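You operate a simulated robot arm through the tools that you are given. There is no shell and no other tool. Be economical: measure what you need, move in short steps, check, and stop when the job is done.

You run a simulated two-armed robot. Do the job below in one go: nothing can be reset, and whatever is moved stays where it is left.

## Task
Take the lid off the black tin on the top of the window table and lay it down there. Then open the left drawer of the packing bench, put the stem from the strip of the packing bench behind the switch board in the inside of the left drawer of the packing bench and shut the drawer again. Then put the brass cap on the top of the ledger table away on the right end of the long table. The order counts. Set down upright: stem.

It is judged by the outcome, as a careful person would: the job done as asked, and still so three seconds after it is handed in. It fails if anything else is knocked over, pushed out of place, dropped, spilled or broken. A push-on lid holds only when it is set on centred and level and pressed home; a screw cap is set on level and turned clockwise until tight.

## Robot
Two 7-joint arms with two-finger grippers on one trunk, on a base that drives. Base frame: it is fixed to the floor where the robot stands at the start and does not move with it; the origin is under the middle of the robot, x ahead of it, y to its left, z up; the surface under the hand at the start is at about z = 740. Lengths are in mm, angles in degrees, forces in N, time in s.
The left shoulder is at the start at [70, 139, 1155], the right one opposite. With the tool pointing down near the work surface each hand reaches from about 280 to 740 mm from the robot's upright axis, wherever it stands, measured 20 degrees to its own side. Places, roughly: black tin (7x7x6 cm) [500, 200, 800]; brass cap [-1250, 750, 750]; inside of the left drawer of the packing bench [-4200, -600, 700]; left drawer of the packing bench [-4200, -600, 700]; right end of the long table [-4000, 1100, 800]; stem [-5250, -750, 750]. Payload 3.43 kg a hand.
Tool frame (each hand has its own): the origin (TCP) lies between the finger pads and is the grasp point; the fingertips stand 30 mm ahead of it; z points along the fingers, y is the line along which they close. The gripper opens to 104 mm. The gripper's body begins 57 mm behind the TCP.
Orientation is that of the tool frame in the base frame, as a unit quaternion [x, y, z, w]. With the fingers straight down and closing along the base's y, the tool's x points along the base's -x, its y along +y and its z along -z.

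## Interface
- The arms move only by the tool step_arm. It takes "left_plan", "right_plan" or both (then of equal length, played together; a hand with none holds still); each is a list of rows, each an object (a shift or turn left out is 0, a gripper value left out holds the last) with "xyz": the shift along the tool's x, y, z in mm, a list of three; "dr": the turn, a rotation vector about the tool's x, y, z in degrees, a list of three. In form: [{"xyz": [x, y, z], "dr": [rx, ry, rz]}, ...]. A call has 1 to 10 rows; each row shifts and turns the commanded pose from where the row before left it, along the tool's axes as they then stand. "left_grip" and "right_grip" are, for a hand that has rows, the gripper command, from -1 (fully open) to 1 (shut), values between in proportion, set as the call begins (left out, the last holds). A row lasts 0.2 s, in which the tool goes at most 50 mm and 8.6 degrees; a call with a longer step from one row to the next is refused whole, and so is a gripper value outside its range. A pose out of reach is approached as far as the arm can. The call stops where the force on the tool passes 40 N (or 10 N more than at its start, if that is more) or the arm is blocked; 0.2 s more then pass. The fingers move at their own pace (about 45 mm/s each) and stop on an object; they squeeze with about 25 N. The grip force told is the motor's: it shows also when the fingers shut on nothing. Time passes only in rows, and 0.2 s behind the last, so rows that do not move let the fingers close. It gives the time, the measured TCP pose, the force on the tool (base axes), the opening and the grip force at its end, in the units of the frame above (readings bear some noise), with the torque about the TCP (base axes, N m) and any sound that the robot's microphone picked up.
- Cameras (640 x 400 px; columns grow to the right, rows downward): "scene" is now at [113.7, 51.4, 1364.4]; the picture's right is [0.54, -0.84, 0.00], its down [-0.60, -0.39, -0.70] and it looks along [0.58, 0.38, -0.72] (base axes); focal length 255 px, centre (320, 200). "left" rides on the left gripper at [67, -18, -90] in its tool frame; the picture's right is [0.25, 0.97, 0.00], its down [-0.73, 0.19, -0.66] and it looks along [-0.64, 0.17, 0.75] (tool axes); focal length 218 px, centre (320, 200). "right" rides on the right gripper at [67, 18, -90] in its tool frame; the picture's right is [-0.25, 0.97, 0.00], its down [-0.73, -0.19, -0.66] and it looks along [-0.64, -0.17, 0.75] (tool axes); focal length 218 px, centre (320, 200). There is no depth. A picture from a camera that has moved, and an enlarged one, comes with that camera's place and axes in the base frame and with its lens. The place of the scene camera against the robot may be out by one fixed shift of up to 18 mm in any direction.
- snapshot(camera): a new picture of that camera. It takes no simulated time.
- lift_body(by): slides the trunk up (or, below 0, down) by that many mm; the arms and the scene camera ride with it, the base frame stays. It gives what a move gives, with no picture.
- steer(legs): drives the robot by 1 to 6 legs, each [ahead, left, turn to the left] in mm, mm and degrees, along the robot's own axes; the way and the turn of a leg run together, so that a leg with both is an arc; at most 1500 mm and 180 degrees a leg. The arms and the cameras ride along, it lands a little off, and it stops where it bumps. It gives what a move gives.
- head_to(pan, tilt): turns the head with the scene camera to pan (to the left, within 86 degrees either way) and tilt (down, from -29 to 69), counted from straight ahead of the robot. It gives what a move gives.
- inspect(camera, box): a new picture of the part [left, top, right, bottom] of that camera's present view, enlarged. It takes no simulated time.
- sign_off(): hands the job in; it is judged then, once.

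Go step by step. Nothing tells you exact positions but the pictures and the camera data: compare them with the known pose of the tool, close in by small moves and look again before you grip or let go. The budget is 165 turns and 118 pictures, counting those below and the enlarged ones. Unless the task says otherwise, let go and move clear before handing in, and close with one line.

The tools are called by a JSON object that holds its "fn" and its "kwargs". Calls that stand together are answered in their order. step_arm: Moves the arms, as the interface text tells. Its arguments: {"type":"object","properties":{"left_plan":{"type":"array"},"left_grip":{"type":"number"},"right_plan":{"type":"array"},"right_grip":{"type":"number"}},"required":[]} The other tools are called the same way: lift_body (by) slides the trunk up or down; steer (legs) drives the base; head_to (pan, tilt) turns the head that bears the scene camera; snapshot (camera) takes a picture; inspect (camera, box) takes an enlarged picture of a part of a camera's view; sign_off () hands the job in.

At the start:

```text
time_s: 0.0
left_position: [358.0, 439.9, 982.5]
left_tool_rot: [-0.001, 1.0, 0.0, 0.0]
left_contact_force: [-0.1, -0.5, 0.6]
left_wrist_torque: [0.0, 0.01, 0.0]
left_opening: 104.0
left_finger_force: 0.1
right_position: [439.4, 67.1, 1070.1]
right_tool_rot: [0.0, 1.0, 0.0, 0.0]
right_contact_force: [-0.6, -0.4, -0.7]
right_wrist_torque: [0.02, 0.02, -0.01]
right_opening: 104.3
right_finger_force: 0.1
trunk travel left (down, up): [-650.0, 290.0]
robot x, y, heading: [0.8, 0.4, 0.3]
head pan, tilt: [33.0, 45.9]
```

scene: 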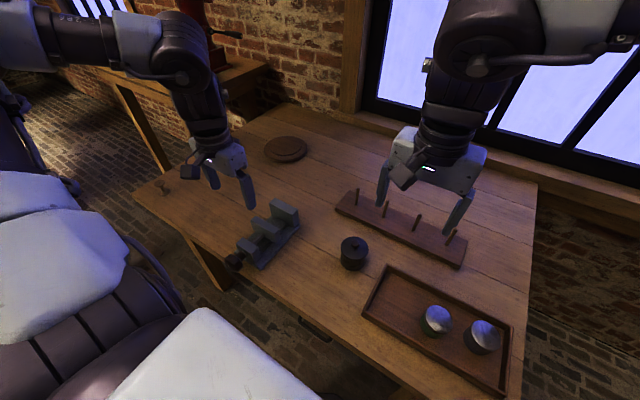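
right: 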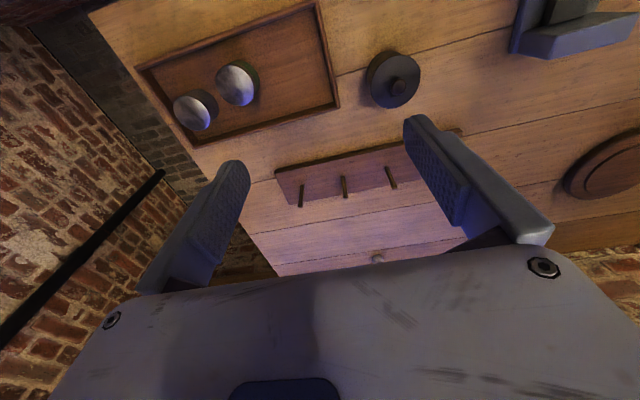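
left: 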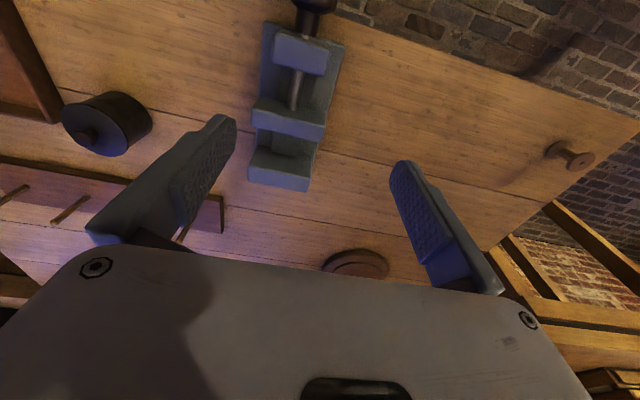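

The tin with its knobbed lid is at about [486, 170], estimated from all three cameras. I'll move the right hand aside and bring the left hand over it.

{"fn": "step_arm", "kwargs": {"left_plan": [{"xyz": [0, 0, 0]}, {"xyz": [0, -20, 0]}, {"xyz": [-18, -40, 0]}, {"xyz": [-18, -40, 0]}, {"xyz": [-18, -40, 10]}, {"xyz": [-18, -40, 20]}, {"xyz": [-18, -40, 20]}, {"xyz": [-18, -40, 20]}, {"xyz": [-10, -8, 10]}, {"xyz": [0, 0, 0]}], "right_plan": [{"xyz": [0, -45, 0]}, {"xyz": [0, -45, 0]}, {"xyz": [0, -45, 0]}, {"xyz": [0, -45, 0]}, {"xyz": [0, -45, 0]}, {"xyz": [0, 0, 0]}, {"xyz": [0, 0, 0]}, {"xyz": [0, 0, 0]}, {"xyz": [0, 0, 0]}, {"xyz": [0, 0, 0]}]}}

{"fn": "snapshot", "kwargs": {"camera": "left"}}

{"fn": "snapshot", "kwargs": {"camera": "scene"}}

```text
time_s: 2.2
left_position: [466.0, 193.5, 913.1]
left_tool_rot: [-0.001, 1.0, -0.001, -0.001]
left_contact_force: [-0.2, 0.0, 0.9]
left_wrist_torque: [0.03, 0.03, 0.02]
left_opening: 103.7
left_finger_force: 0.1
left hand out of reach, approached as far as the arm can: row 8, 9
right_position: [421.2, -130.4, 1064.4]
right_tool_rot: [0.001, 1.0, 0.0, 0.0]
right_contact_force: [-0.8, -0.1, -0.5]
right_wrist_torque: [0.01, -0.01, 0.01]
right_opening: 104.4
right_finger_force: 0.1
right hand out of reach, approached as far as the arm can: row 5
trunk travel left (down, up): [-650.0, 290.0]
robot x, y, heading: [-1.8, -0.6, 0.0]
head pan, tilt: [33.0, 45.9]
```

```text
114 pictures are left
camera left: at [398.1, 176.9, 1004.1], right [-0.25, 0.97, 0.0], down [0.73, 0.19, 0.66], along [0.64, 0.17, -0.75], focal length 218 px, centre (320, 200)
```

left: 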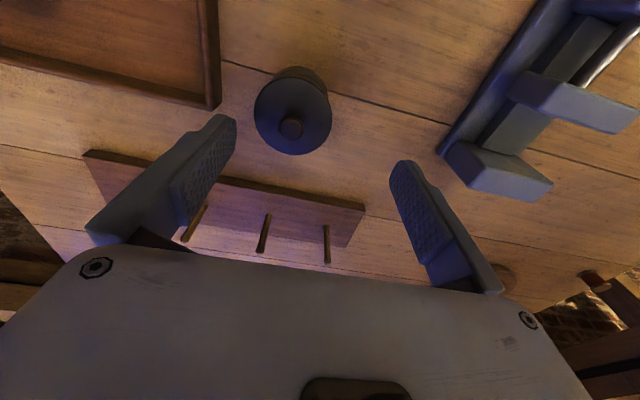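

```text
113 pictures are left
camera scene: at [114.2, 51.1, 1364.3], right [0.54, -0.84, 0.0], down [-0.6, -0.39, -0.7], along [0.58, 0.38, -0.72], focal length 255 px, centre (320, 200)
```

scene: 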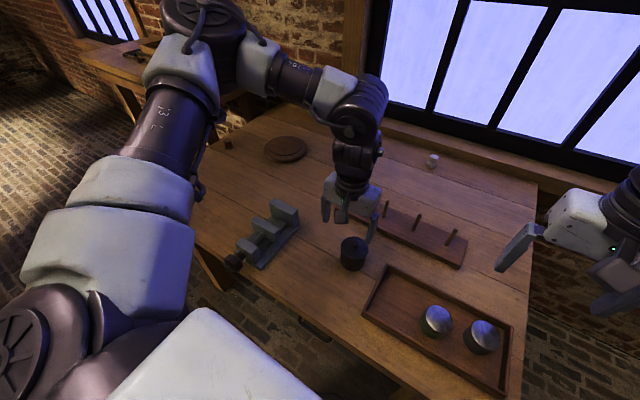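

The knob is at about [485, 172, 808], and the left hand is at its inward reach limit. I'll shift the base 80 mm to the right and look closely at the tin.

{"fn": "steer", "kwargs": {"legs": [[0, -80, 0]]}}

{"fn": "inspect", "kwargs": {"camera": "scene", "box": [280, 190, 440, 290]}}

{"fn": "snapshot", "kwargs": {"camera": "left"}}

```text
time_s: 3.2
left_position: [465.9, 116.0, 913.0]
left_tool_rot: [0.0, 1.0, -0.002, 0.001]
left_contact_force: [0.3, 0.1, -0.2]
left_wrist_torque: [0.02, 0.0, 0.0]
left_opening: 104.3
left_finger_force: 0.0
right_position: [420.4, -207.9, 1066.1]
right_tool_rot: [0.001, 1.0, -0.002, 0.0]
right_contact_force: [0.0, -0.6, 0.6]
right_wrist_torque: [0.02, 0.0, 0.0]
right_opening: 103.9
right_finger_force: 0.0
trunk travel left (down, up): [-650.0, 290.0]
robot x, y, heading: [-4.5, -81.2, 0.1]
head pan, tilt: [33.0, 45.9]
```

```text
4.00 times, centred on (360, 240) of scene
camera zoom: at [113.8, -25.7, 1364.3], right [0.54, -0.84, 0.0], down [-0.6, -0.39, -0.69], along [0.58, 0.38, -0.72], focal length 1020 px, centre (160, 40)
```

zoom: 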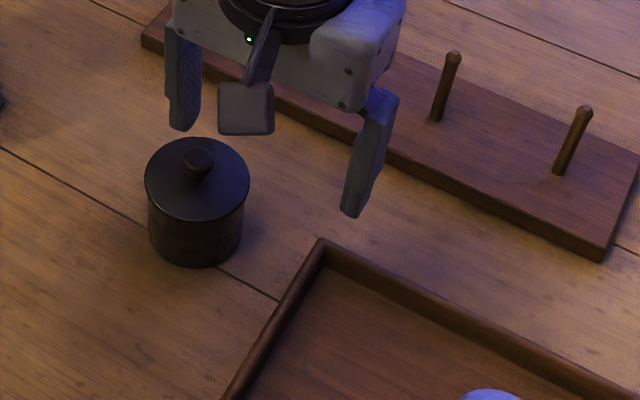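

```text
111 pictures are left
camera left: at [397.7, 99.8, 1004.1], right [-0.25, 0.97, 0.0], down [0.73, 0.19, 0.66], along [0.64, 0.16, -0.75], focal length 218 px, centre (320, 200)
```

left: 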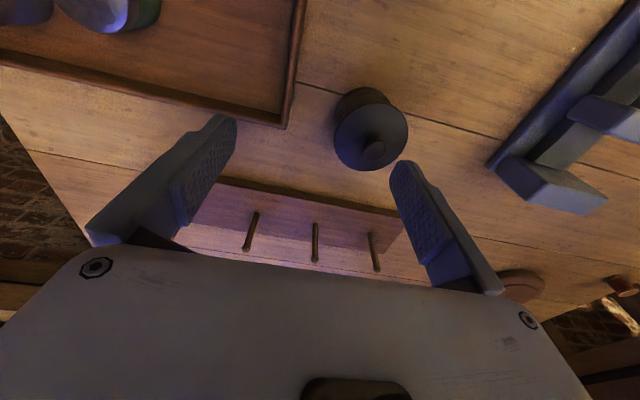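

The lid is a flat disc with a small knob, at about [482, 172, 817]. I'll centre over it, go down to z≈880, and look again.

{"fn": "step_arm", "kwargs": {"left_plan": [{"xyz": [-8, 28, 0]}, {"xyz": [-8, 28, 0]}, {"xyz": [0, 0, 17]}, {"xyz": [0, 0, 16]}, {"xyz": [0, 0, 0]}], "left_grip": -0.2}}

{"fn": "snapshot", "kwargs": {"camera": "left"}}

{"fn": "inspect", "kwargs": {"camera": "scene", "box": [260, 160, 420, 260]}}

```text
time_s: 4.5
left_position: [480.4, 171.2, 879.8]
left_tool_rot: [0.0, 1.0, -0.001, 0.0]
left_contact_force: [-0.1, 0.0, -0.1]
left_wrist_torque: [0.03, -0.02, 0.0]
left_opening: 62.4
left_finger_force: 0.1
right_position: [419.9, -210.0, 1065.6]
right_tool_rot: [0.001, 1.0, 0.0, 0.0]
right_contact_force: [0.7, -0.9, -0.3]
right_wrist_torque: [0.03, 0.0, 0.02]
right_opening: 103.7
right_finger_force: 0.0
trunk travel left (down, up): [-650.0, 290.0]
robot x, y, heading: [1.9, -76.1, -0.1]
head pan, tilt: [33.0, 45.9]
```

```text
110 pictures are left
camera left: at [412.8, 154.2, 971.2], right [-0.25, 0.97, 0.0], down [0.73, 0.19, 0.66], along [0.64, 0.17, -0.75], focal length 218 px, centre (320, 200)
```

left: 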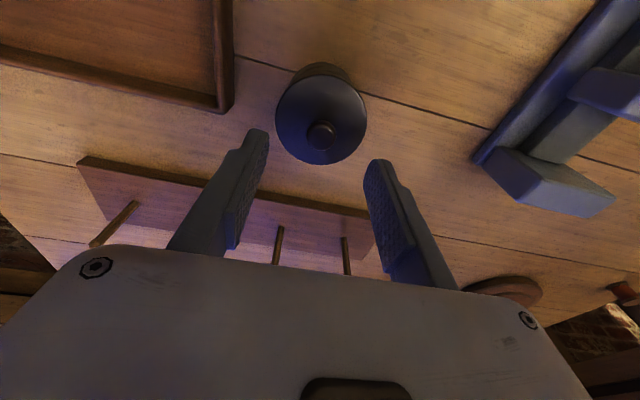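

```text
4.00 times, centred on (340, 210) of scene
camera zoom: at [113.4, -27.5, 1364.4], right [0.54, -0.84, 0.0], down [-0.6, -0.39, -0.7], along [0.58, 0.38, -0.72], focal length 1020 px, centre (240, 160)
```

zoom: 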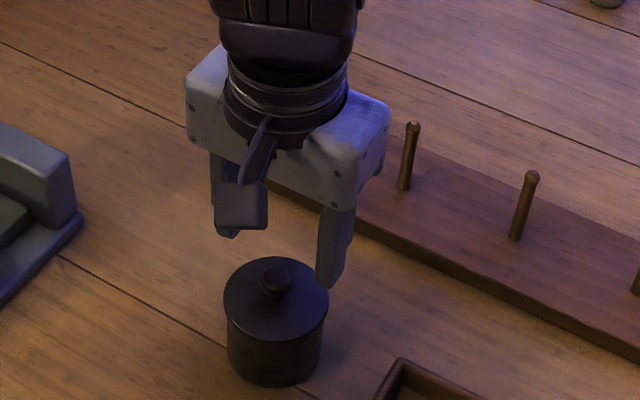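

The knob is centred under the hand, with the lid top at about z≈797 and the knob top at about 818. I'll descend so the fingertips are beside the knob.

{"fn": "step_arm", "kwargs": {"left_plan": [{"xyz": [-1, 1, 15]}, {"xyz": [0, 0, 15]}, {"xyz": [0, 0, 8]}, {"xyz": [0, 0, 5]}, {"xyz": [0, 0, 0]}]}}

{"fn": "inspect", "kwargs": {"camera": "scene", "box": [260, 160, 420, 260]}}

{"fn": "snapshot", "kwargs": {"camera": "left"}}

```text
time_s: 5.7
left_position: [479.7, 174.8, 841.1]
left_tool_rot: [0.0, 1.0, -0.002, 0.001]
left_contact_force: [0.0, 0.5, 0.2]
left_wrist_torque: [-0.01, -0.01, 0.02]
left_opening: 62.3
left_finger_force: 0.0
left hand out of reach, approached as far as the arm can: row 4
right_position: [419.7, -208.6, 1065.3]
right_tool_rot: [0.001, 1.0, 0.0, 0.001]
right_contact_force: [0.7, 0.5, -0.1]
right_wrist_torque: [0.01, -0.01, 0.03]
right_opening: 103.8
right_finger_force: 0.0
trunk travel left (down, up): [-650.0, 290.0]
robot x, y, heading: [1.3, -78.1, -0.1]
head pan, tilt: [33.0, 45.9]
```

```text
4.00 times, centred on (340, 210) of scene
camera zoom: at [113.8, -27.3, 1364.4], right [0.54, -0.84, 0.0], down [-0.6, -0.39, -0.7], along [0.58, 0.38, -0.72], focal length 1020 px, centre (240, 160)
```

zoom: 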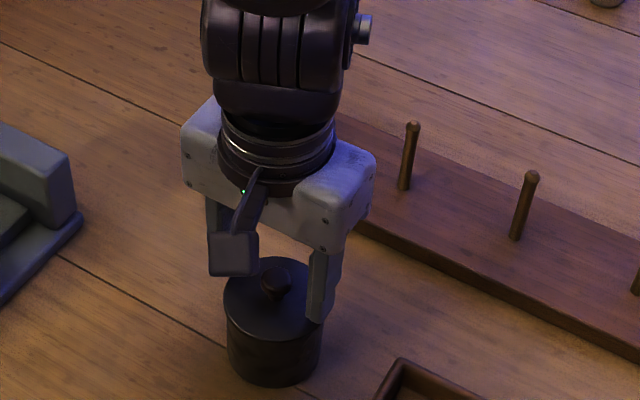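

```text
107 pictures are left
camera left: at [412.3, 158.4, 930.8], right [-0.25, 0.97, 0.0], down [0.73, 0.19, 0.66], along [0.64, 0.16, -0.75], focal length 218 px, centre (320, 200)
```

left: 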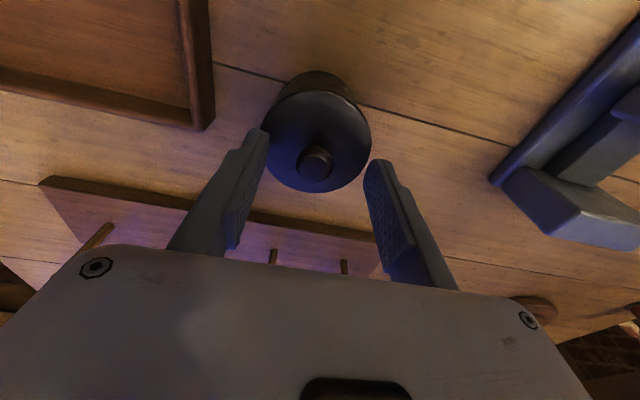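

The hand stopped short at z=841 with the fingers either side of the knob. I'll lower it the rest of the way with the trunk.

{"fn": "lift_body", "kwargs": {"by": -8}}

{"fn": "step_arm", "kwargs": {"left_plan": [{"xyz": [-2, 0, 0]}, {"xyz": [0, 0, 0]}]}}

{"fn": "snapshot", "kwargs": {"camera": "left"}}

```text
time_s: 6.2
left_position: [479.4, 174.5, 836.7]
left_tool_rot: [-0.002, 1.0, -0.002, 0.005]
left_contact_force: [-1.0, 6.1, 35.9]
left_wrist_torque: [0.25, 0.05, 0.02]
left_opening: 62.4
left_finger_force: 0.1
right_position: [417.9, -209.9, 1059.0]
right_tool_rot: [0.001, 1.0, 0.0, 0.002]
right_contact_force: [0.5, -0.3, 0.6]
right_wrist_torque: [0.01, 0.0, -0.02]
right_opening: 103.9
right_finger_force: 0.0
trunk travel left (down, up): [-642.0, 298.0]
robot x, y, heading: [-3.9, -81.0, 0.0]
head pan, tilt: [33.0, 45.9]
```

```text
time_s: 6.8
left_position: [479.9, 174.8, 836.1]
left_tool_rot: [0.0, 1.0, -0.002, 0.005]
left_contact_force: [-0.2, 6.4, 41.6]
left_wrist_torque: [0.34, 0.07, 0.01]
left_opening: 61.9
left_finger_force: 0.1
right_position: [416.8, -210.7, 1059.2]
right_tool_rot: [0.001, 1.0, 0.0, 0.003]
right_contact_force: [-0.5, -1.0, 0.5]
right_wrist_torque: [-0.04, -0.02, 0.01]
right_opening: 104.0
right_finger_force: 0.0
trunk travel left (down, up): [-642.0, 298.0]
robot x, y, heading: [-1.1, -77.2, -0.2]
head pan, tilt: [33.0, 45.9]
```

```text
106 pictures are left
camera left: at [411.1, 157.9, 926.3], right [-0.25, 0.97, -0.01], down [0.72, 0.19, 0.66], along [0.64, 0.16, -0.75], focal length 218 px, centre (320, 200)
```

left: 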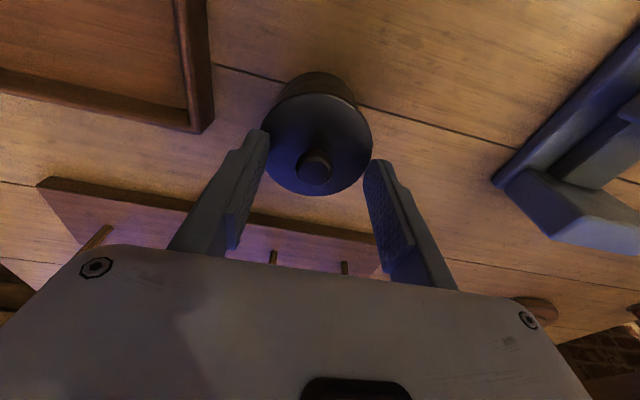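

The fingertips touched the lid plate at z≈807. I'll back up 4 mm and close on the knob.

{"fn": "lift_body", "kwargs": {"by": 8}}

{"fn": "step_arm", "kwargs": {"left_plan": [{"xyz": [2, -1, 0]}, {"xyz": [0, 0, 0]}, {"xyz": [0, 0, 0]}, {"xyz": [0, 0, 0]}, {"xyz": [0, 0, 0]}], "left_grip": 1}}

{"fn": "snapshot", "kwargs": {"camera": "left"}}

```text
time_s: 7.4
left_position: [479.9, 175.0, 840.6]
left_tool_rot: [0.0, 1.0, -0.002, 0.0]
left_contact_force: [0.1, -0.3, 0.1]
left_wrist_torque: [-0.03, -0.04, 0.01]
left_opening: 62.3
left_finger_force: 0.1
right_position: [420.0, -210.5, 1066.0]
right_tool_rot: [0.002, 1.0, 0.0, 0.001]
right_contact_force: [-0.2, -0.5, -0.9]
right_wrist_torque: [-0.03, 0.04, -0.01]
right_opening: 104.1
right_finger_force: 0.0
trunk travel left (down, up): [-650.0, 290.0]
robot x, y, heading: [-6.2, -81.4, -0.0]
head pan, tilt: [33.0, 45.9]
```

```text
time_s: 8.6
left_position: [480.3, 173.6, 842.7]
left_tool_rot: [-0.001, 1.0, -0.002, 0.001]
left_contact_force: [-0.4, 0.1, -0.6]
left_wrist_torque: [0.02, 0.04, 0.02]
left_opening: 20.2
left_finger_force: 25.3
right_position: [419.9, -209.2, 1065.0]
right_tool_rot: [0.001, 1.0, 0.0, 0.001]
right_contact_force: [-0.1, 0.3, 0.4]
right_wrist_torque: [0.02, -0.03, -0.02]
right_opening: 104.0
right_finger_force: 0.1
trunk travel left (down, up): [-650.0, 290.0]
robot x, y, heading: [-1.4, -78.6, -0.1]
head pan, tilt: [33.0, 45.9]
```

```text
105 pictures are left
camera left: at [411.9, 157.7, 931.5], right [-0.25, 0.97, -0.01], down [0.73, 0.19, 0.66], along [0.64, 0.16, -0.75], focal length 218 px, centre (320, 200)
```

left: 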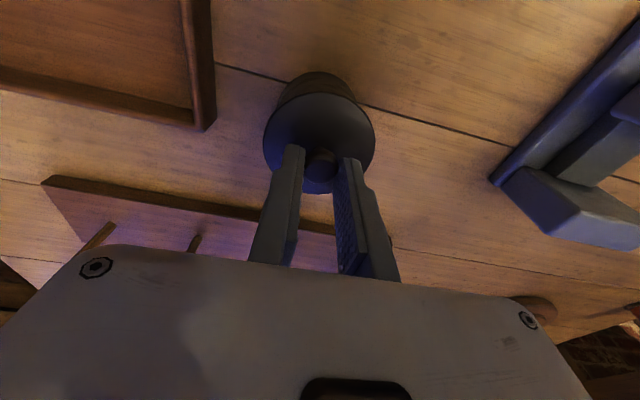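

The knob is gripped at 20 mm opening. I'll pull up gently.

{"fn": "step_arm", "kwargs": {"left_plan": [{"xyz": [0, 0, -3]}, {"xyz": [0, 0, -3]}, {"xyz": [0, 0, -4]}, {"xyz": [0, 0, -6]}, {"xyz": [0, 0, -8]}, {"xyz": [0, 0, 0]}]}}

{"fn": "inspect", "kwargs": {"camera": "scene", "box": [260, 160, 420, 260]}}

```text
time_s: 10.0
left_position: [480.5, 175.3, 864.5]
left_tool_rot: [-0.001, 1.0, -0.002, 0.001]
left_contact_force: [0.0, -0.3, -1.4]
left_wrist_torque: [-0.02, -0.04, 0.01]
left_opening: 20.0
left_finger_force: 25.3
right_position: [419.4, -209.6, 1065.6]
right_tool_rot: [0.001, 1.0, 0.0, 0.001]
right_contact_force: [-1.0, 0.2, -0.4]
right_wrist_torque: [0.01, -0.01, -0.02]
right_opening: 104.1
right_finger_force: 0.2
trunk travel left (down, up): [-650.0, 290.0]
robot x, y, heading: [-1.6, -75.5, -0.1]
head pan, tilt: [33.0, 45.9]
```

```text
4.00 times, centred on (340, 210) of scene
camera zoom: at [114.0, -27.1, 1364.3], right [0.54, -0.84, 0.0], down [-0.6, -0.39, -0.7], along [0.58, 0.38, -0.72], focal length 1020 px, centre (240, 160)
```

zoom: 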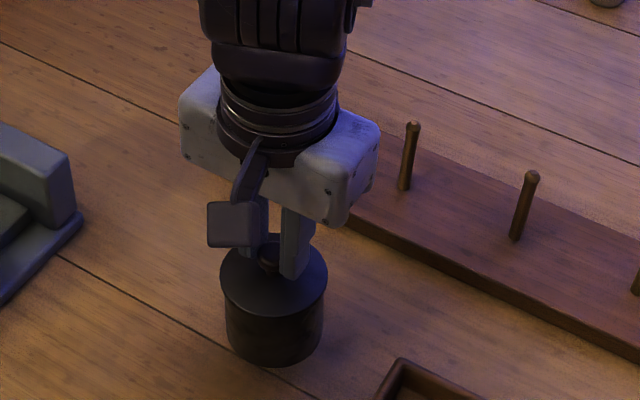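

The whole tin came up with the lid, so the body has to be held. I'll set it back down and let go. Then I'll back the base off and centre it so the right hand can hold the tin while the left pulls the lid.

{"fn": "step_arm", "kwargs": {"left_plan": [{"xyz": [0, -1, 10]}, {"xyz": [0, 0, 8]}, {"xyz": [0, 0, 3]}, {"xyz": [0, 0, 1]}, {"xyz": [0, 0, 0]}]}}

{"fn": "inspect", "kwargs": {"camera": "scene", "box": [260, 160, 420, 260]}}

```text
time_s: 11.2
left_position: [479.2, 173.2, 843.4]
left_tool_rot: [0.0, 1.0, -0.002, 0.002]
left_contact_force: [0.7, -0.9, -0.8]
left_wrist_torque: [-0.01, 0.02, -0.01]
left_opening: 20.0
left_finger_force: 25.1
right_position: [420.9, -209.2, 1065.0]
right_tool_rot: [0.001, 1.0, 0.001, 0.001]
right_contact_force: [-0.9, 1.0, 0.9]
right_wrist_torque: [0.01, -0.04, -0.01]
right_opening: 104.0
right_finger_force: 0.0
trunk travel left (down, up): [-650.0, 290.0]
robot x, y, heading: [-2.3, -77.0, -0.2]
head pan, tilt: [33.0, 45.9]
```

```text
4.00 times, centred on (340, 210) of scene
camera zoom: at [113.8, -27.1, 1364.3], right [0.54, -0.84, 0.0], down [-0.6, -0.39, -0.7], along [0.58, 0.38, -0.72], focal length 1020 px, centre (240, 160)
```

zoom: 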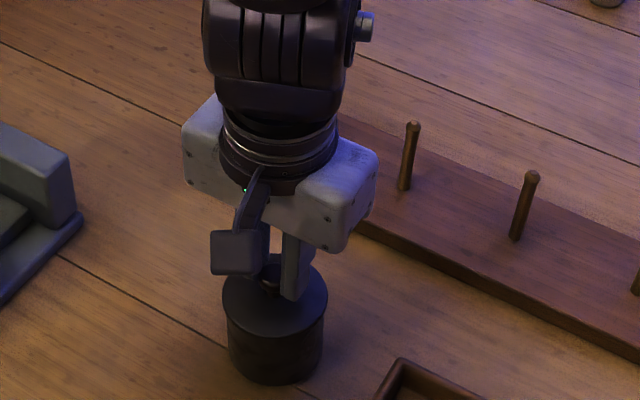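

The tin is nearly down. I'll use the trunk to lower the last millimetres until it makes contact.

{"fn": "lift_body", "kwargs": {"by": -3}}

```text
time_s: 11.7
left_position: [480.6, 172.9, 840.1]
left_tool_rot: [0.0, 1.0, -0.004, 0.002]
left_contact_force: [-0.4, 0.0, 4.1]
left_wrist_torque: [0.08, 0.1, -0.01]
left_opening: 20.0
left_finger_force: 24.8
right_position: [420.3, -208.6, 1062.7]
right_tool_rot: [0.001, 1.0, 0.0, 0.001]
right_contact_force: [0.7, -0.2, -0.3]
right_wrist_torque: [-0.01, -0.01, -0.01]
right_opening: 104.0
right_finger_force: 0.1
trunk travel left (down, up): [-647.0, 293.0]
robot x, y, heading: [3.3, -77.3, -0.0]
head pan, tilt: [33.0, 45.9]
```

The tin is on the table. I'll release, rise and reposition the base.

{"fn": "step_arm", "kwargs": {"left_plan": [{"xyz": [0, 0, 0]}, {"xyz": [0, 0, 0]}, {"xyz": [0, 0, -20]}, {"xyz": [0, 0, -40]}, {"xyz": [0, 0, -40]}, {"xyz": [0, 0, 0]}], "left_grip": -0.3}}

{"fn": "steer", "kwargs": {"legs": [[-120, 0, 0], [0, 217, 0]]}}

{"fn": "head_to", "kwargs": {"pan": 5, "tilt": 42}}

{"fn": "snapshot", "kwargs": {"camera": "scene"}}

```text
time_s: 13.1
left_position: [480.3, 174.7, 942.0]
left_tool_rot: [0.0, 1.0, -0.002, 0.0]
left_contact_force: [-0.6, 0.2, 0.8]
left_wrist_torque: [0.0, -0.02, 0.03]
left_opening: 67.6
left_finger_force: 0.1
right_position: [421.8, -209.5, 1061.5]
right_tool_rot: [0.001, 1.0, 0.0, 0.0]
right_contact_force: [-1.0, -0.3, 0.1]
right_wrist_torque: [-0.01, -0.02, 0.01]
right_opening: 104.4
right_finger_force: 0.1
trunk travel left (down, up): [-647.0, 293.0]
robot x, y, heading: [-3.4, -79.4, 0.1]
head pan, tilt: [33.0, 45.9]
```

```text
time_s: 14.6
left_position: [354.6, 184.8, 940.8]
left_tool_rot: [0.001, 1.0, -0.007, 0.003]
left_contact_force: [-0.6, 0.6, 0.6]
left_wrist_torque: [-0.01, -0.04, -0.01]
left_opening: 67.7
left_finger_force: 0.0
right_position: [294.5, -195.7, 1064.6]
right_tool_rot: [0.002, 1.0, -0.006, 0.002]
right_contact_force: [-0.5, 0.0, 0.4]
right_wrist_torque: [0.0, 0.01, 0.03]
right_opening: 104.3
right_finger_force: 0.0
trunk travel left (down, up): [-647.0, 293.0]
robot x, y, heading: [-123.8, -72.5, -0.3]
head pan, tilt: [33.0, 45.9]
stopped in leg 2: the robot was blocked; the commanded pose is now the measured one
```

```text
time_s: 15.5
left_position: [355.5, 184.1, 939.3]
left_tool_rot: [0.001, 1.0, -0.008, 0.003]
left_contact_force: [0.3, -0.3, 0.0]
left_wrist_torque: [-0.02, 0.02, 0.02]
left_opening: 67.5
left_finger_force: 0.1
right_position: [294.7, -197.3, 1064.6]
right_tool_rot: [0.003, 1.0, -0.006, 0.003]
right_contact_force: [1.2, -0.4, 0.1]
right_wrist_torque: [-0.02, 0.01, 0.02]
right_opening: 104.0
right_finger_force: 0.0
trunk travel left (down, up): [-647.0, 293.0]
robot x, y, heading: [-120.5, -72.2, -0.4]
head pan, tilt: [5.0, 42.0]
```

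```text
102 pictures are left
camera scene: at [2.6, -47.7, 1367.1], right [0.09, -1.0, 0.01], down [-0.66, -0.07, -0.74], along [0.74, 0.06, -0.67], focal length 255 px, centre (320, 200)
```

scene: 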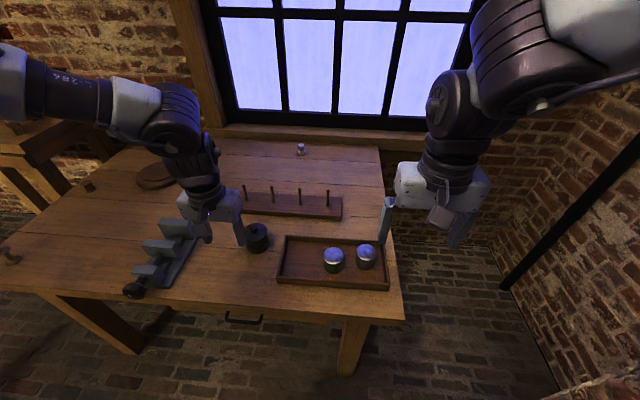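

The base was blocked when moving left. I'll look that way to see what it hit.

{"fn": "head_to", "kwargs": {"pan": 80, "tilt": 55}}

{"fn": "snapshot", "kwargs": {"camera": "scene"}}

```text
time_s: 16.9
left_position: [355.5, 184.2, 939.7]
left_tool_rot: [0.002, 1.0, -0.008, 0.002]
left_contact_force: [-0.5, 0.3, -0.5]
left_wrist_torque: [-0.03, -0.01, -0.03]
left_opening: 67.7
left_finger_force: 0.0
right_position: [294.2, -197.3, 1064.1]
right_tool_rot: [0.003, 1.0, -0.006, 0.002]
right_contact_force: [-0.2, 0.1, 0.3]
right_wrist_torque: [0.01, 0.0, -0.02]
right_opening: 103.8
right_finger_force: 0.0
trunk travel left (down, up): [-647.0, 293.0]
robot x, y, heading: [-123.7, -78.4, -0.0]
head pan, tilt: [80.0, 55.0]
```

```text
101 pictures are left
camera scene: at [-67.8, 16.0, 1348.5], right [0.98, -0.18, 0.0], down [-0.14, -0.81, -0.57], along [0.1, 0.56, -0.82], focal length 255 px, centre (320, 200)
```

scene: 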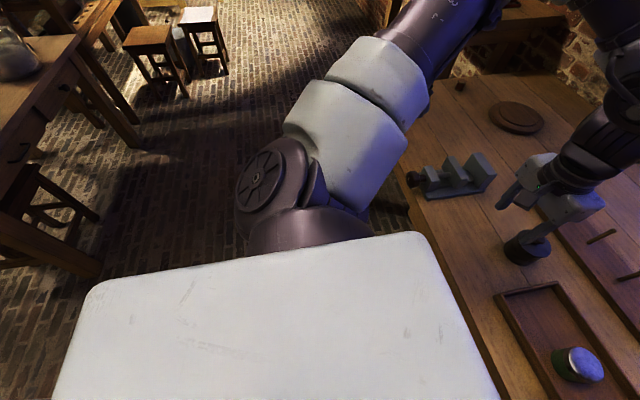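

Nothing obvious stands to the left. I'll try a smaller move left again.

{"fn": "steer", "kwargs": {"legs": [[0, 60, 0]]}}

{"fn": "head_to", "kwargs": {"pan": 45, "tilt": 66}}

{"fn": "snapshot", "kwargs": {"camera": "scene"}}

```text
time_s: 17.9
left_position: [359.6, 229.1, 942.8]
left_tool_rot: [0.003, 1.0, -0.001, 0.001]
left_contact_force: [0.5, 0.0, 0.4]
left_wrist_torque: [0.03, 0.01, -0.04]
left_opening: 67.3
left_finger_force: 0.1
right_position: [297.1, -154.7, 1062.2]
right_tool_rot: [0.003, 1.0, 0.001, 0.0]
right_contact_force: [1.0, -0.9, 0.1]
right_wrist_torque: [0.04, -0.07, 0.0]
right_opening: 104.0
right_finger_force: 0.1
trunk travel left (down, up): [-647.0, 293.0]
robot x, y, heading: [-125.0, -18.4, -0.1]
head pan, tilt: [80.0, 55.0]
```

```text
time_s: 18.9
left_position: [357.3, 232.2, 942.0]
left_tool_rot: [0.003, 1.0, -0.002, 0.002]
left_contact_force: [0.9, 0.3, 1.2]
left_wrist_torque: [0.01, -0.01, -0.04]
left_opening: 67.7
left_finger_force: 0.1
right_position: [297.2, -151.1, 1061.7]
right_tool_rot: [0.003, 1.0, 0.0, 0.002]
right_contact_force: [-0.8, 0.5, 0.4]
right_wrist_torque: [0.01, 0.0, 0.02]
right_opening: 103.9
right_finger_force: 0.0
trunk travel left (down, up): [-647.0, 293.0]
robot x, y, heading: [-121.8, -16.7, -0.3]
head pan, tilt: [45.0, 66.0]
```

```text
100 pictures are left
camera scene: at [-34.6, 31.0, 1336.6], right [0.7, -0.71, 0.0], down [-0.65, -0.64, -0.41], along [0.29, 0.29, -0.91], focal length 255 px, centre (320, 200)
```

scene: 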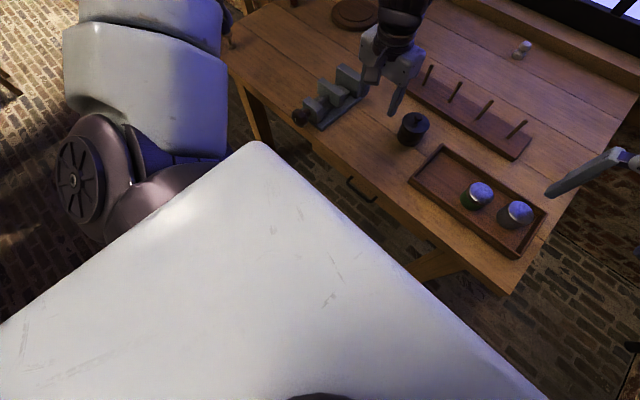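

It moves now. I'll go another 120 mm left.

{"fn": "steer", "kwargs": {"legs": [[0, 120, 0]]}}

{"fn": "head_to", "kwargs": {"pan": 5, "tilt": 45}}

{"fn": "snapshot", "kwargs": {"camera": "scene"}}

```text
time_s: 20.2
left_position: [359.8, 350.3, 940.9]
left_tool_rot: [0.004, 1.0, -0.001, 0.002]
left_contact_force: [-0.3, -0.2, -0.7]
left_wrist_torque: [0.01, -0.01, 0.01]
left_opening: 67.6
left_finger_force: 0.1
right_position: [297.5, -31.3, 1062.7]
right_tool_rot: [0.004, 1.0, 0.0, 0.001]
right_contact_force: [-0.7, 0.4, 0.5]
right_wrist_torque: [-0.02, 0.01, 0.0]
right_opening: 103.9
right_finger_force: 0.1
trunk travel left (down, up): [-647.0, 293.0]
robot x, y, heading: [-120.7, 105.2, -0.3]
head pan, tilt: [45.0, 66.0]
```

```text
time_s: 21.2
left_position: [357.3, 350.3, 941.0]
left_tool_rot: [0.004, 1.0, -0.003, 0.001]
left_contact_force: [-0.4, 0.4, 0.5]
left_wrist_torque: [-0.03, 0.0, -0.01]
left_opening: 67.8
left_finger_force: 0.0
right_position: [297.3, -32.3, 1062.7]
right_tool_rot: [0.004, 1.0, 0.0, 0.001]
right_contact_force: [0.3, -0.2, 0.3]
right_wrist_torque: [0.01, 0.0, -0.02]
right_opening: 103.9
right_finger_force: 0.1
trunk travel left (down, up): [-647.0, 293.0]
robot x, y, heading: [-120.9, 99.0, -0.3]
head pan, tilt: [5.0, 45.0]
```

```text
99 pictures are left
camera scene: at [4.8, 116.0, 1362.6], right [0.08, -1.0, 0.0], down [-0.71, -0.06, -0.71], along [0.7, 0.06, -0.71], focal length 255 px, centre (320, 200)
```

scene: 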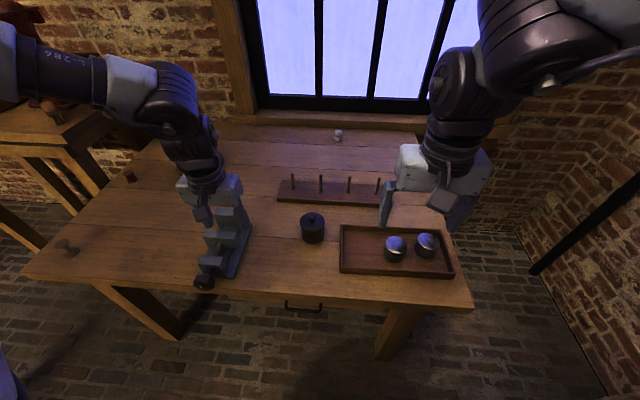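

The tin is now ahead of the robot. I'll bring the right hand in front of and above the tin, then pitch it 45° forward.

{"fn": "step_arm", "kwargs": {"right_plan": [{"xyz": [-14, 34, 33]}, {"xyz": [-14, 34, 33]}, {"xyz": [-14, 34, 33]}, {"xyz": [-14, 34, 33]}, {"xyz": [-14, 34, 33]}, {"xyz": [-14, 34, 33]}, {"xyz": [0, 0, 0]}], "right_grip": -1}}

{"fn": "step_arm", "kwargs": {"right_plan": [{"dr": [0, -7.5, 0]}, {"dr": [0, -7.5, 0]}, {"dr": [0, -7.5, 0]}, {"dr": [0, -7.5, 0]}, {"dr": [0, -7.5, 0]}, {"dr": [0, -7.5, 0]}, {"dr": [0, 0, 0]}]}}

{"fn": "snapshot", "kwargs": {"camera": "right"}}

{"fn": "snapshot", "kwargs": {"camera": "scene"}}

```text
time_s: 22.8
left_position: [358.3, 350.8, 941.6]
left_tool_rot: [0.004, 1.0, -0.002, 0.001]
left_contact_force: [-0.1, -0.8, -0.1]
left_wrist_torque: [0.05, -0.02, -0.01]
left_opening: 67.8
left_finger_force: 0.1
right_position: [383.5, 170.8, 864.3]
right_tool_rot: [0.004, 1.0, -0.001, 0.001]
right_contact_force: [0.2, -0.8, 0.5]
right_wrist_torque: [0.04, 0.0, 0.0]
right_opening: 104.2
right_finger_force: 0.0
trunk travel left (down, up): [-647.0, 293.0]
robot x, y, heading: [-123.1, 104.0, -0.4]
head pan, tilt: [5.0, 45.0]
```

```text
time_s: 24.4
left_position: [359.1, 351.0, 941.2]
left_tool_rot: [0.005, 1.0, -0.003, 0.002]
left_contact_force: [0.7, -0.4, -0.8]
left_wrist_torque: [0.0, 0.0, -0.03]
left_opening: 67.6
left_finger_force: 0.1
right_position: [384.8, 171.7, 864.7]
right_tool_rot: [0.004, 0.923, -0.002, 0.384]
right_contact_force: [0.1, -0.8, 0.1]
right_wrist_torque: [-0.03, 0.02, -0.01]
right_opening: 104.3
right_finger_force: 0.0
trunk travel left (down, up): [-647.0, 293.0]
robot x, y, heading: [-117.4, 105.4, -0.4]
head pan, tilt: [5.0, 45.0]
```

```text
98 pictures are left
camera right: at [272.9, 189.8, 880.4], right [0.19, 0.97, 0.18], down [0.05, -0.19, 0.98], along [0.98, -0.18, -0.08], focal length 218 px, centre (320, 200)
```

right: 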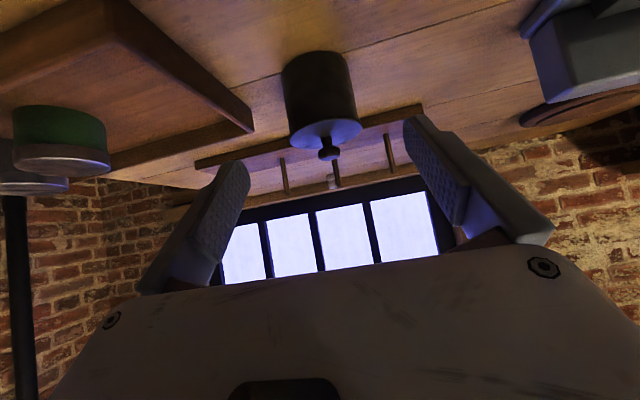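

```text
97 pictures are left
camera scene: at [5.0, 115.8, 1362.7], right [0.08, -1.0, 0.0], down [-0.7, -0.06, -0.71], along [0.7, 0.06, -0.71], focal length 255 px, centre (320, 200)
```

scene: 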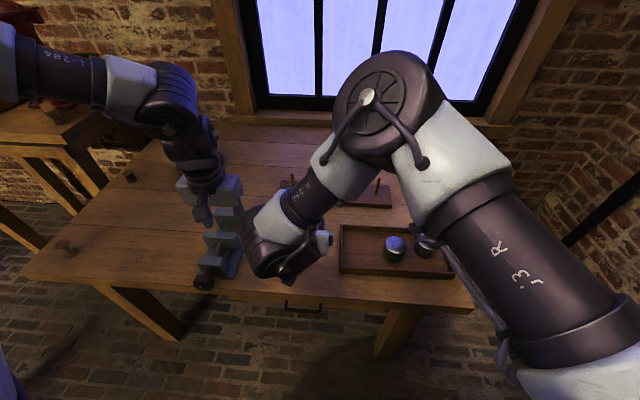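

The tin is centred between the right fingers. I'll advance along the tool axis to straddle the body.

{"fn": "step_arm", "kwargs": {"right_plan": [{"xyz": [0, 0, 28]}, {"xyz": [0, 0, 28]}, {"xyz": [0, 0, 28]}, {"xyz": [0, 0, 20]}, {"xyz": [0, 0, 10]}, {"xyz": [0, 0, 0]}]}}

{"fn": "snapshot", "kwargs": {"camera": "right"}}

{"fn": "snapshot", "kwargs": {"camera": "left"}}

```text
time_s: 25.8
left_position: [358.2, 352.0, 941.0]
left_tool_rot: [0.003, 1.0, -0.003, 0.002]
left_contact_force: [-0.4, -0.3, -0.6]
left_wrist_torque: [0.01, -0.03, 0.0]
left_opening: 67.5
left_finger_force: 0.1
right_position: [464.6, 169.8, 783.2]
right_tool_rot: [0.005, 0.923, -0.003, 0.384]
right_contact_force: [-0.9, -0.5, -0.1]
right_wrist_torque: [-0.02, 0.03, 0.0]
right_opening: 104.0
right_finger_force: 0.0
trunk travel left (down, up): [-647.0, 293.0]
robot x, y, heading: [-120.9, 103.5, -0.6]
head pan, tilt: [5.0, 45.0]
```

```text
96 pictures are left
camera right: at [353.8, 188.9, 799.5], right [0.19, 0.97, 0.18], down [0.05, -0.19, 0.98], along [0.98, -0.18, -0.08], focal length 218 px, centre (320, 200)
```

right: 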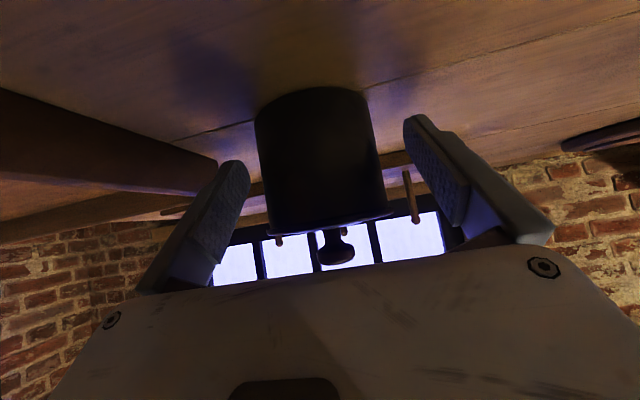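

```text
95 pictures are left
camera left: at [290.9, 335.7, 1031.5], right [-0.25, 0.97, -0.01], down [0.73, 0.19, 0.66], along [0.64, 0.16, -0.75], focal length 218 px, centre (320, 200)
```

left: 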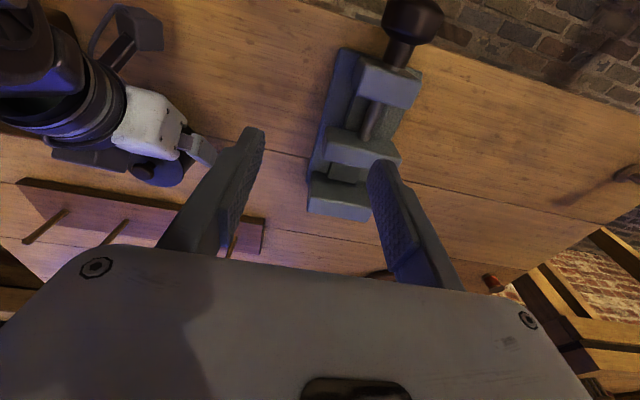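

The tin body is between the right fingers. I'll close on it, then turn the left hand 45° and bring it over.

{"fn": "step_arm", "kwargs": {"right_plan": [{"xyz": [0, 1, 0]}, {"xyz": [0, 0, 0]}, {"xyz": [0, 0, 0]}, {"xyz": [0, 0, 0]}, {"xyz": [0, 0, 0]}, {"xyz": [0, 0, 0]}], "right_grip": 1, "left_plan": [{"dr": [0, 0, 7.5]}, {"dr": [0, 0, 7.5]}, {"dr": [0, 0, 7.5]}, {"dr": [0, 0, 7.5]}, {"dr": [0, 0, 7.5]}, {"dr": [0, 0, 7.5]}]}}

{"fn": "snapshot", "kwargs": {"camera": "right"}}

```text
time_s: 27.2
left_position: [358.6, 351.7, 942.4]
left_tool_rot: [0.386, 0.922, -0.001, 0.002]
left_contact_force: [0.5, 0.5, -0.2]
left_wrist_torque: [-0.01, 0.03, 0.02]
left_opening: 67.5
left_finger_force: 0.1
right_position: [464.9, 171.2, 784.0]
right_tool_rot: [0.003, 0.924, -0.002, 0.383]
right_contact_force: [-1.2, 0.3, -0.7]
right_wrist_torque: [0.01, 0.06, 0.04]
right_opening: 65.9
right_finger_force: 24.5
trunk travel left (down, up): [-647.0, 293.0]
robot x, y, heading: [-122.8, 103.4, -0.3]
head pan, tilt: [5.0, 45.0]
```

```text
94 pictures are left
camera right: at [353.6, 190.1, 799.6], right [0.19, 0.97, 0.18], down [0.05, -0.19, 0.98], along [0.98, -0.18, -0.08], focal length 218 px, centre (320, 200)
```

right: 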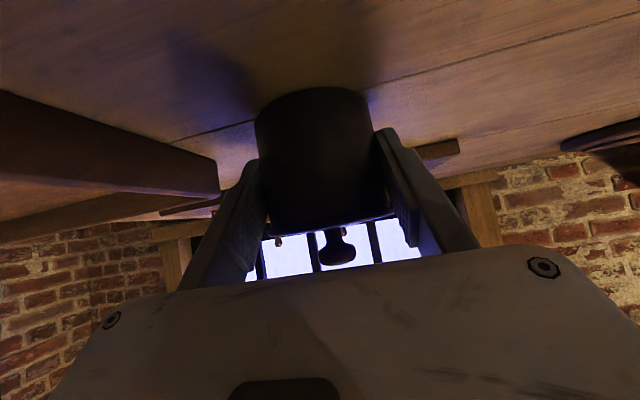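

The body is held. I'll move the left hand forward first, then over to the knob, clear of the right wrist.

{"fn": "step_arm", "kwargs": {"left_plan": [{"xyz": [-29, 29, 0]}, {"xyz": [-29, 29, 0]}, {"xyz": [-28, 28, 0]}, {"xyz": [-32, -32, 0]}, {"xyz": [-32, -32, 0]}, {"xyz": [-32, -32, 0]}, {"xyz": [0, 0, 0]}]}}

{"fn": "snapshot", "kwargs": {"camera": "left"}}

{"fn": "snapshot", "kwargs": {"camera": "scene"}}

```text
time_s: 28.8
left_position: [382.7, 299.9, 963.4]
left_tool_rot: [0.385, 0.923, -0.002, 0.003]
left_contact_force: [0.1, -0.4, 0.9]
left_wrist_torque: [-0.02, 0.02, -0.01]
left_opening: 67.3
left_finger_force: 0.0
left hand out of reach, approached as far as the arm can: row 2, 3, 4, 5, 6
right_position: [463.8, 172.1, 783.9]
right_tool_rot: [0.005, 0.923, -0.003, 0.384]
right_contact_force: [-0.7, -0.3, 0.7]
right_wrist_torque: [0.01, 0.01, 0.02]
right_opening: 65.7
right_finger_force: 24.8
trunk travel left (down, up): [-647.0, 293.0]
robot x, y, heading: [-122.9, 101.0, -0.1]
head pan, tilt: [5.0, 45.0]
```

```text
93 pictures are left
camera left: at [322.8, 337.1, 1053.2], right [0.51, 0.86, 0.0], down [0.65, -0.38, 0.66], along [0.57, -0.34, -0.75], focal length 218 px, centre (320, 200)
```

left: 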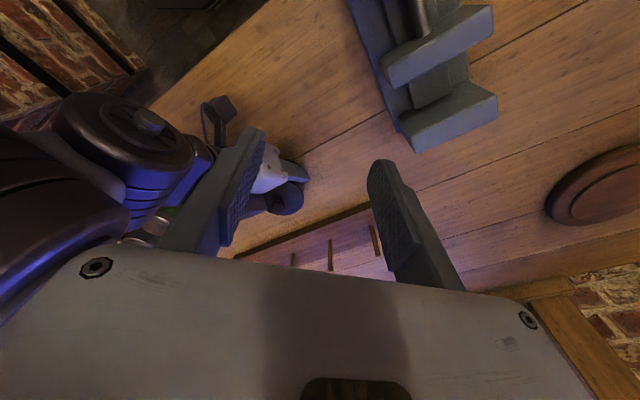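

```text
92 pictures are left
camera scene: at [5.3, 116.5, 1362.6], right [0.08, -1.0, 0.0], down [-0.71, -0.06, -0.71], along [0.7, 0.06, -0.71], focal length 255 px, centre (320, 200)
```

scene: 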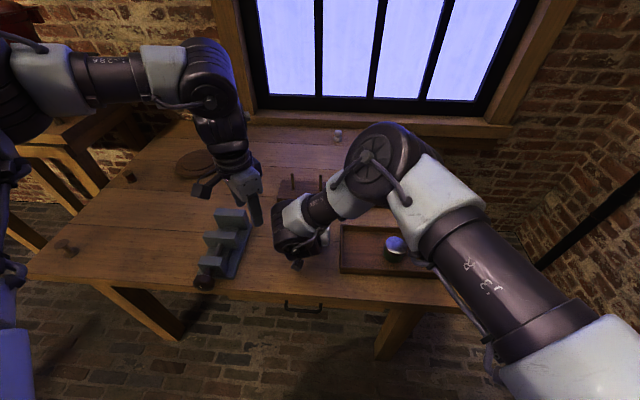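

The left arm runs out of reach with the 45° roll. I'll undo the roll at this position and see whether reach returns.

{"fn": "step_arm", "kwargs": {"left_plan": [{"dr": [0, 0, -7.5]}, {"dr": [0, 0, -7.5]}, {"dr": [0, 0, -7.5]}, {"dr": [0, 0, -7.5]}, {"dr": [0, 0, -7.5]}, {"dr": [0, 0, -7.5]}, {"xyz": [-5, 0, 0]}, {"xyz": [-5, 0, 0]}]}}

```text
time_s: 30.6
left_position: [388.6, 305.1, 963.6]
left_tool_rot: [0.002, 1.0, -0.004, 0.001]
left_contact_force: [-0.2, 0.3, 0.1]
left_wrist_torque: [-0.03, -0.03, -0.03]
left_opening: 67.6
left_finger_force: 0.1
left hand out of reach, approached as far as the arm can: row 8
right_position: [465.1, 171.5, 784.3]
right_tool_rot: [0.004, 0.923, -0.002, 0.384]
right_contact_force: [0.3, -0.1, -0.3]
right_wrist_torque: [0.01, 0.02, 0.02]
right_opening: 65.9
right_finger_force: 25.0
trunk travel left (down, up): [-647.0, 293.0]
robot x, y, heading: [-120.7, 104.3, -0.3]
head pan, tilt: [5.0, 45.0]
```

I'll try a lower height, where the forearm slopes down, and then move forward.

{"fn": "step_arm", "kwargs": {"left_plan": [{"xyz": [0, 0, 25]}, {"xyz": [0, 0, 25]}, {"xyz": [0, 0, 10]}, {"xyz": [-20, 0, 0]}, {"xyz": [-20, 0, 0]}, {"xyz": [-20, 0, 0]}]}}

```text
time_s: 32.0
left_position: [413.0, 342.4, 919.0]
left_tool_rot: [0.004, 1.0, -0.002, 0.002]
left_contact_force: [-0.7, 0.8, 0.4]
left_wrist_torque: [0.01, -0.01, 0.02]
left_opening: 67.9
left_finger_force: 0.1
left hand out of reach, approached as far as the arm can: row 1, 2, 3, 4, 5, 6
right_position: [464.9, 171.9, 783.5]
right_tool_rot: [0.005, 0.924, -0.003, 0.383]
right_contact_force: [-0.4, 0.5, -1.1]
right_wrist_torque: [0.04, 0.03, -0.04]
right_opening: 65.6
right_finger_force: 24.6
trunk travel left (down, up): [-647.0, 293.0]
robot x, y, heading: [-124.7, 107.3, -0.2]
head pan, tilt: [5.0, 45.0]
```

The limit looks like a wrist-roll limit. I'll try rolling the left hand the other way.

{"fn": "step_arm", "kwargs": {"left_plan": [{"dr": [0, 0, -8]}, {"dr": [0, 0, -8]}, {"dr": [0, 0, -8]}, {"dr": [0, 0, -8]}, {"dr": [0, 0, -8]}, {"xyz": [-9, -16, 0]}, {"xyz": [-9, -16, 0]}, {"xyz": [0, 0, 0]}]}}

{"fn": "snapshot", "kwargs": {"camera": "scene"}}

```text
time_s: 33.8
left_position: [455.2, 396.3, 951.5]
left_tool_rot: [-0.339, 0.941, -0.003, 0.001]
left_contact_force: [0.0, 0.3, 0.4]
left_wrist_torque: [-0.01, 0.0, 0.01]
left_opening: 67.4
left_finger_force: 0.1
left hand out of reach, approached as far as the arm can: row 3, 4, 5, 6, 7
right_position: [464.6, 170.8, 784.5]
right_tool_rot: [0.004, 0.923, -0.003, 0.384]
right_contact_force: [0.0, -0.1, -0.6]
right_wrist_torque: [-0.01, 0.06, -0.02]
right_opening: 65.8
right_finger_force: 25.1
trunk travel left (down, up): [-647.0, 293.0]
robot x, y, heading: [-121.3, 103.9, -0.4]
head pan, tilt: [5.0, 45.0]
```

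```text
91 pictures are left
camera scene: at [5.1, 116.3, 1362.7], right [0.08, -1.0, 0.0], down [-0.71, -0.06, -0.71], along [0.7, 0.06, -0.71], focal length 255 px, centre (320, 200)
```

scene: 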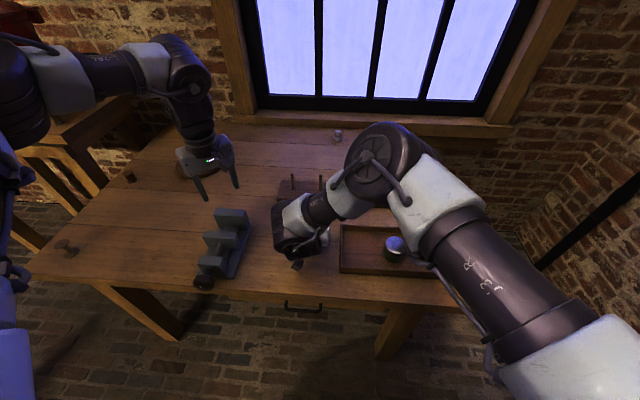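

Left reach is limited to outer positions and right works across the body, so the base should stand farther right. I'll release the tin, withdraw the right hand, and shift the base.

{"fn": "step_arm", "kwargs": {"right_plan": [{"xyz": [0, 0, 0]}, {"xyz": [0, 0, 0]}, {"xyz": [0, 0, 0]}, {"xyz": [0, 0, -30]}, {"xyz": [0, 0, -40]}, {"xyz": [0, 0, -40]}, {"xyz": [-30, 0, -30]}, {"xyz": [-20, 0, -20]}], "right_grip": -1}}

{"fn": "steer", "kwargs": {"legs": [[40, 0, 0], [0, -225, 0]]}}

{"fn": "snapshot", "kwargs": {"camera": "scene"}}

```text
time_s: 35.6
left_position: [456.5, 396.3, 951.8]
left_tool_rot: [-0.339, 0.941, -0.004, 0.002]
left_contact_force: [-0.6, -0.7, 0.8]
left_wrist_torque: [-0.01, -0.03, 0.01]
left_opening: 67.6
left_finger_force: 0.0
right_position: [385.7, 173.8, 931.7]
right_tool_rot: [0.005, 0.924, -0.003, 0.383]
right_contact_force: [-0.7, -0.3, 0.0]
right_wrist_torque: [0.0, -0.03, 0.02]
right_opening: 104.0
right_finger_force: 0.1
trunk travel left (down, up): [-647.0, 293.0]
robot x, y, heading: [-122.7, 103.6, -0.6]
head pan, tilt: [5.0, 45.0]
```

```text
time_s: 37.8
left_position: [495.5, 219.1, 943.1]
left_tool_rot: [-0.338, 0.941, -0.013, -0.004]
left_contact_force: [0.3, 0.6, -0.5]
left_wrist_torque: [0.02, 0.01, 0.03]
left_opening: 67.5
left_finger_force: 0.0
right_position: [426.2, -3.6, 928.5]
right_tool_rot: [0.002, 0.924, -0.013, 0.381]
right_contact_force: [0.0, -0.6, -0.8]
right_wrist_torque: [0.01, -0.02, 0.0]
right_opening: 104.2
right_finger_force: 0.0
trunk travel left (down, up): [-647.0, 293.0]
robot x, y, heading: [-89.0, -88.8, -0.4]
head pan, tilt: [5.0, 45.0]
stopped in leg 2: the robot was blocked; the commanded pose is now the measured one
```

```text
90 pictures are left
camera scene: at [45.4, -49.8, 1362.3], right [0.08, -1.0, 0.02], down [-0.71, -0.07, -0.7], along [0.7, 0.04, -0.71], focal length 255 px, centre (320, 200)
```

scene: 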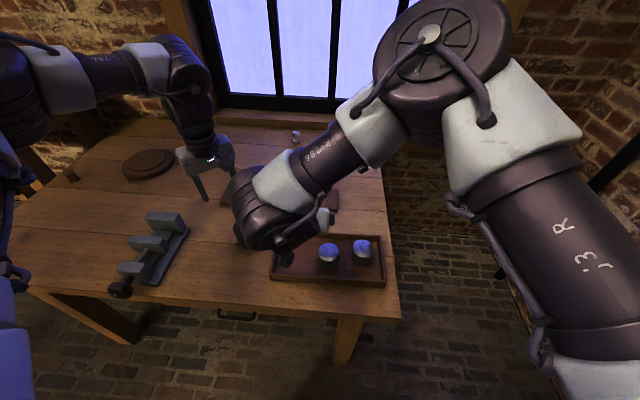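

Blocked at y≈-85. I'll try another small step to the right.

{"fn": "steer", "kwargs": {"legs": [[0, -40, 0]]}}

{"fn": "step_arm", "kwargs": {"left_plan": [{"dr": [0, 0, 8]}, {"dr": [0, 0, 8]}, {"dr": [0, 0, 8]}, {"dr": [0, 0, 8]}, {"dr": [0, 0, 8]}, {"dr": [0, 0, 8]}, {"dr": [0, 0, 8]}, {"dr": [0, 0, 8]}]}}

```text
time_s: 38.7
left_position: [491.0, 222.6, 947.3]
left_tool_rot: [-0.343, 0.939, -0.013, -0.003]
left_contact_force: [0.7, -0.1, -0.2]
left_wrist_torque: [0.02, -0.01, 0.0]
left_opening: 67.5
left_finger_force: 0.0
right_position: [424.6, -1.5, 932.4]
right_tool_rot: [-0.002, 0.924, -0.009, 0.383]
right_contact_force: [0.7, -0.3, -0.3]
right_wrist_torque: [0.04, -0.01, -0.01]
right_opening: 103.8
right_finger_force: 0.0
trunk travel left (down, up): [-647.0, 293.0]
robot x, y, heading: [-89.0, -88.4, -0.0]
head pan, tilt: [5.0, 45.0]
stopped in leg 1: the robot was blocked; the commanded pose is now the measured one
```

```text
time_s: 40.5
left_position: [489.0, 224.3, 946.6]
left_tool_rot: [0.206, 0.979, -0.012, 0.007]
left_contact_force: [-0.2, 0.4, -0.3]
left_wrist_torque: [0.0, -0.02, -0.01]
left_opening: 67.7
left_finger_force: 0.1
right_position: [424.2, -0.8, 931.8]
right_tool_rot: [-0.005, 0.923, -0.01, 0.384]
right_contact_force: [0.1, 0.2, -0.8]
right_wrist_torque: [0.03, 0.02, 0.04]
right_opening: 104.0
right_finger_force: 0.1
trunk travel left (down, up): [-647.0, 293.0]
robot x, y, heading: [-84.3, -95.7, 0.4]
head pan, tilt: [5.0, 45.0]
```

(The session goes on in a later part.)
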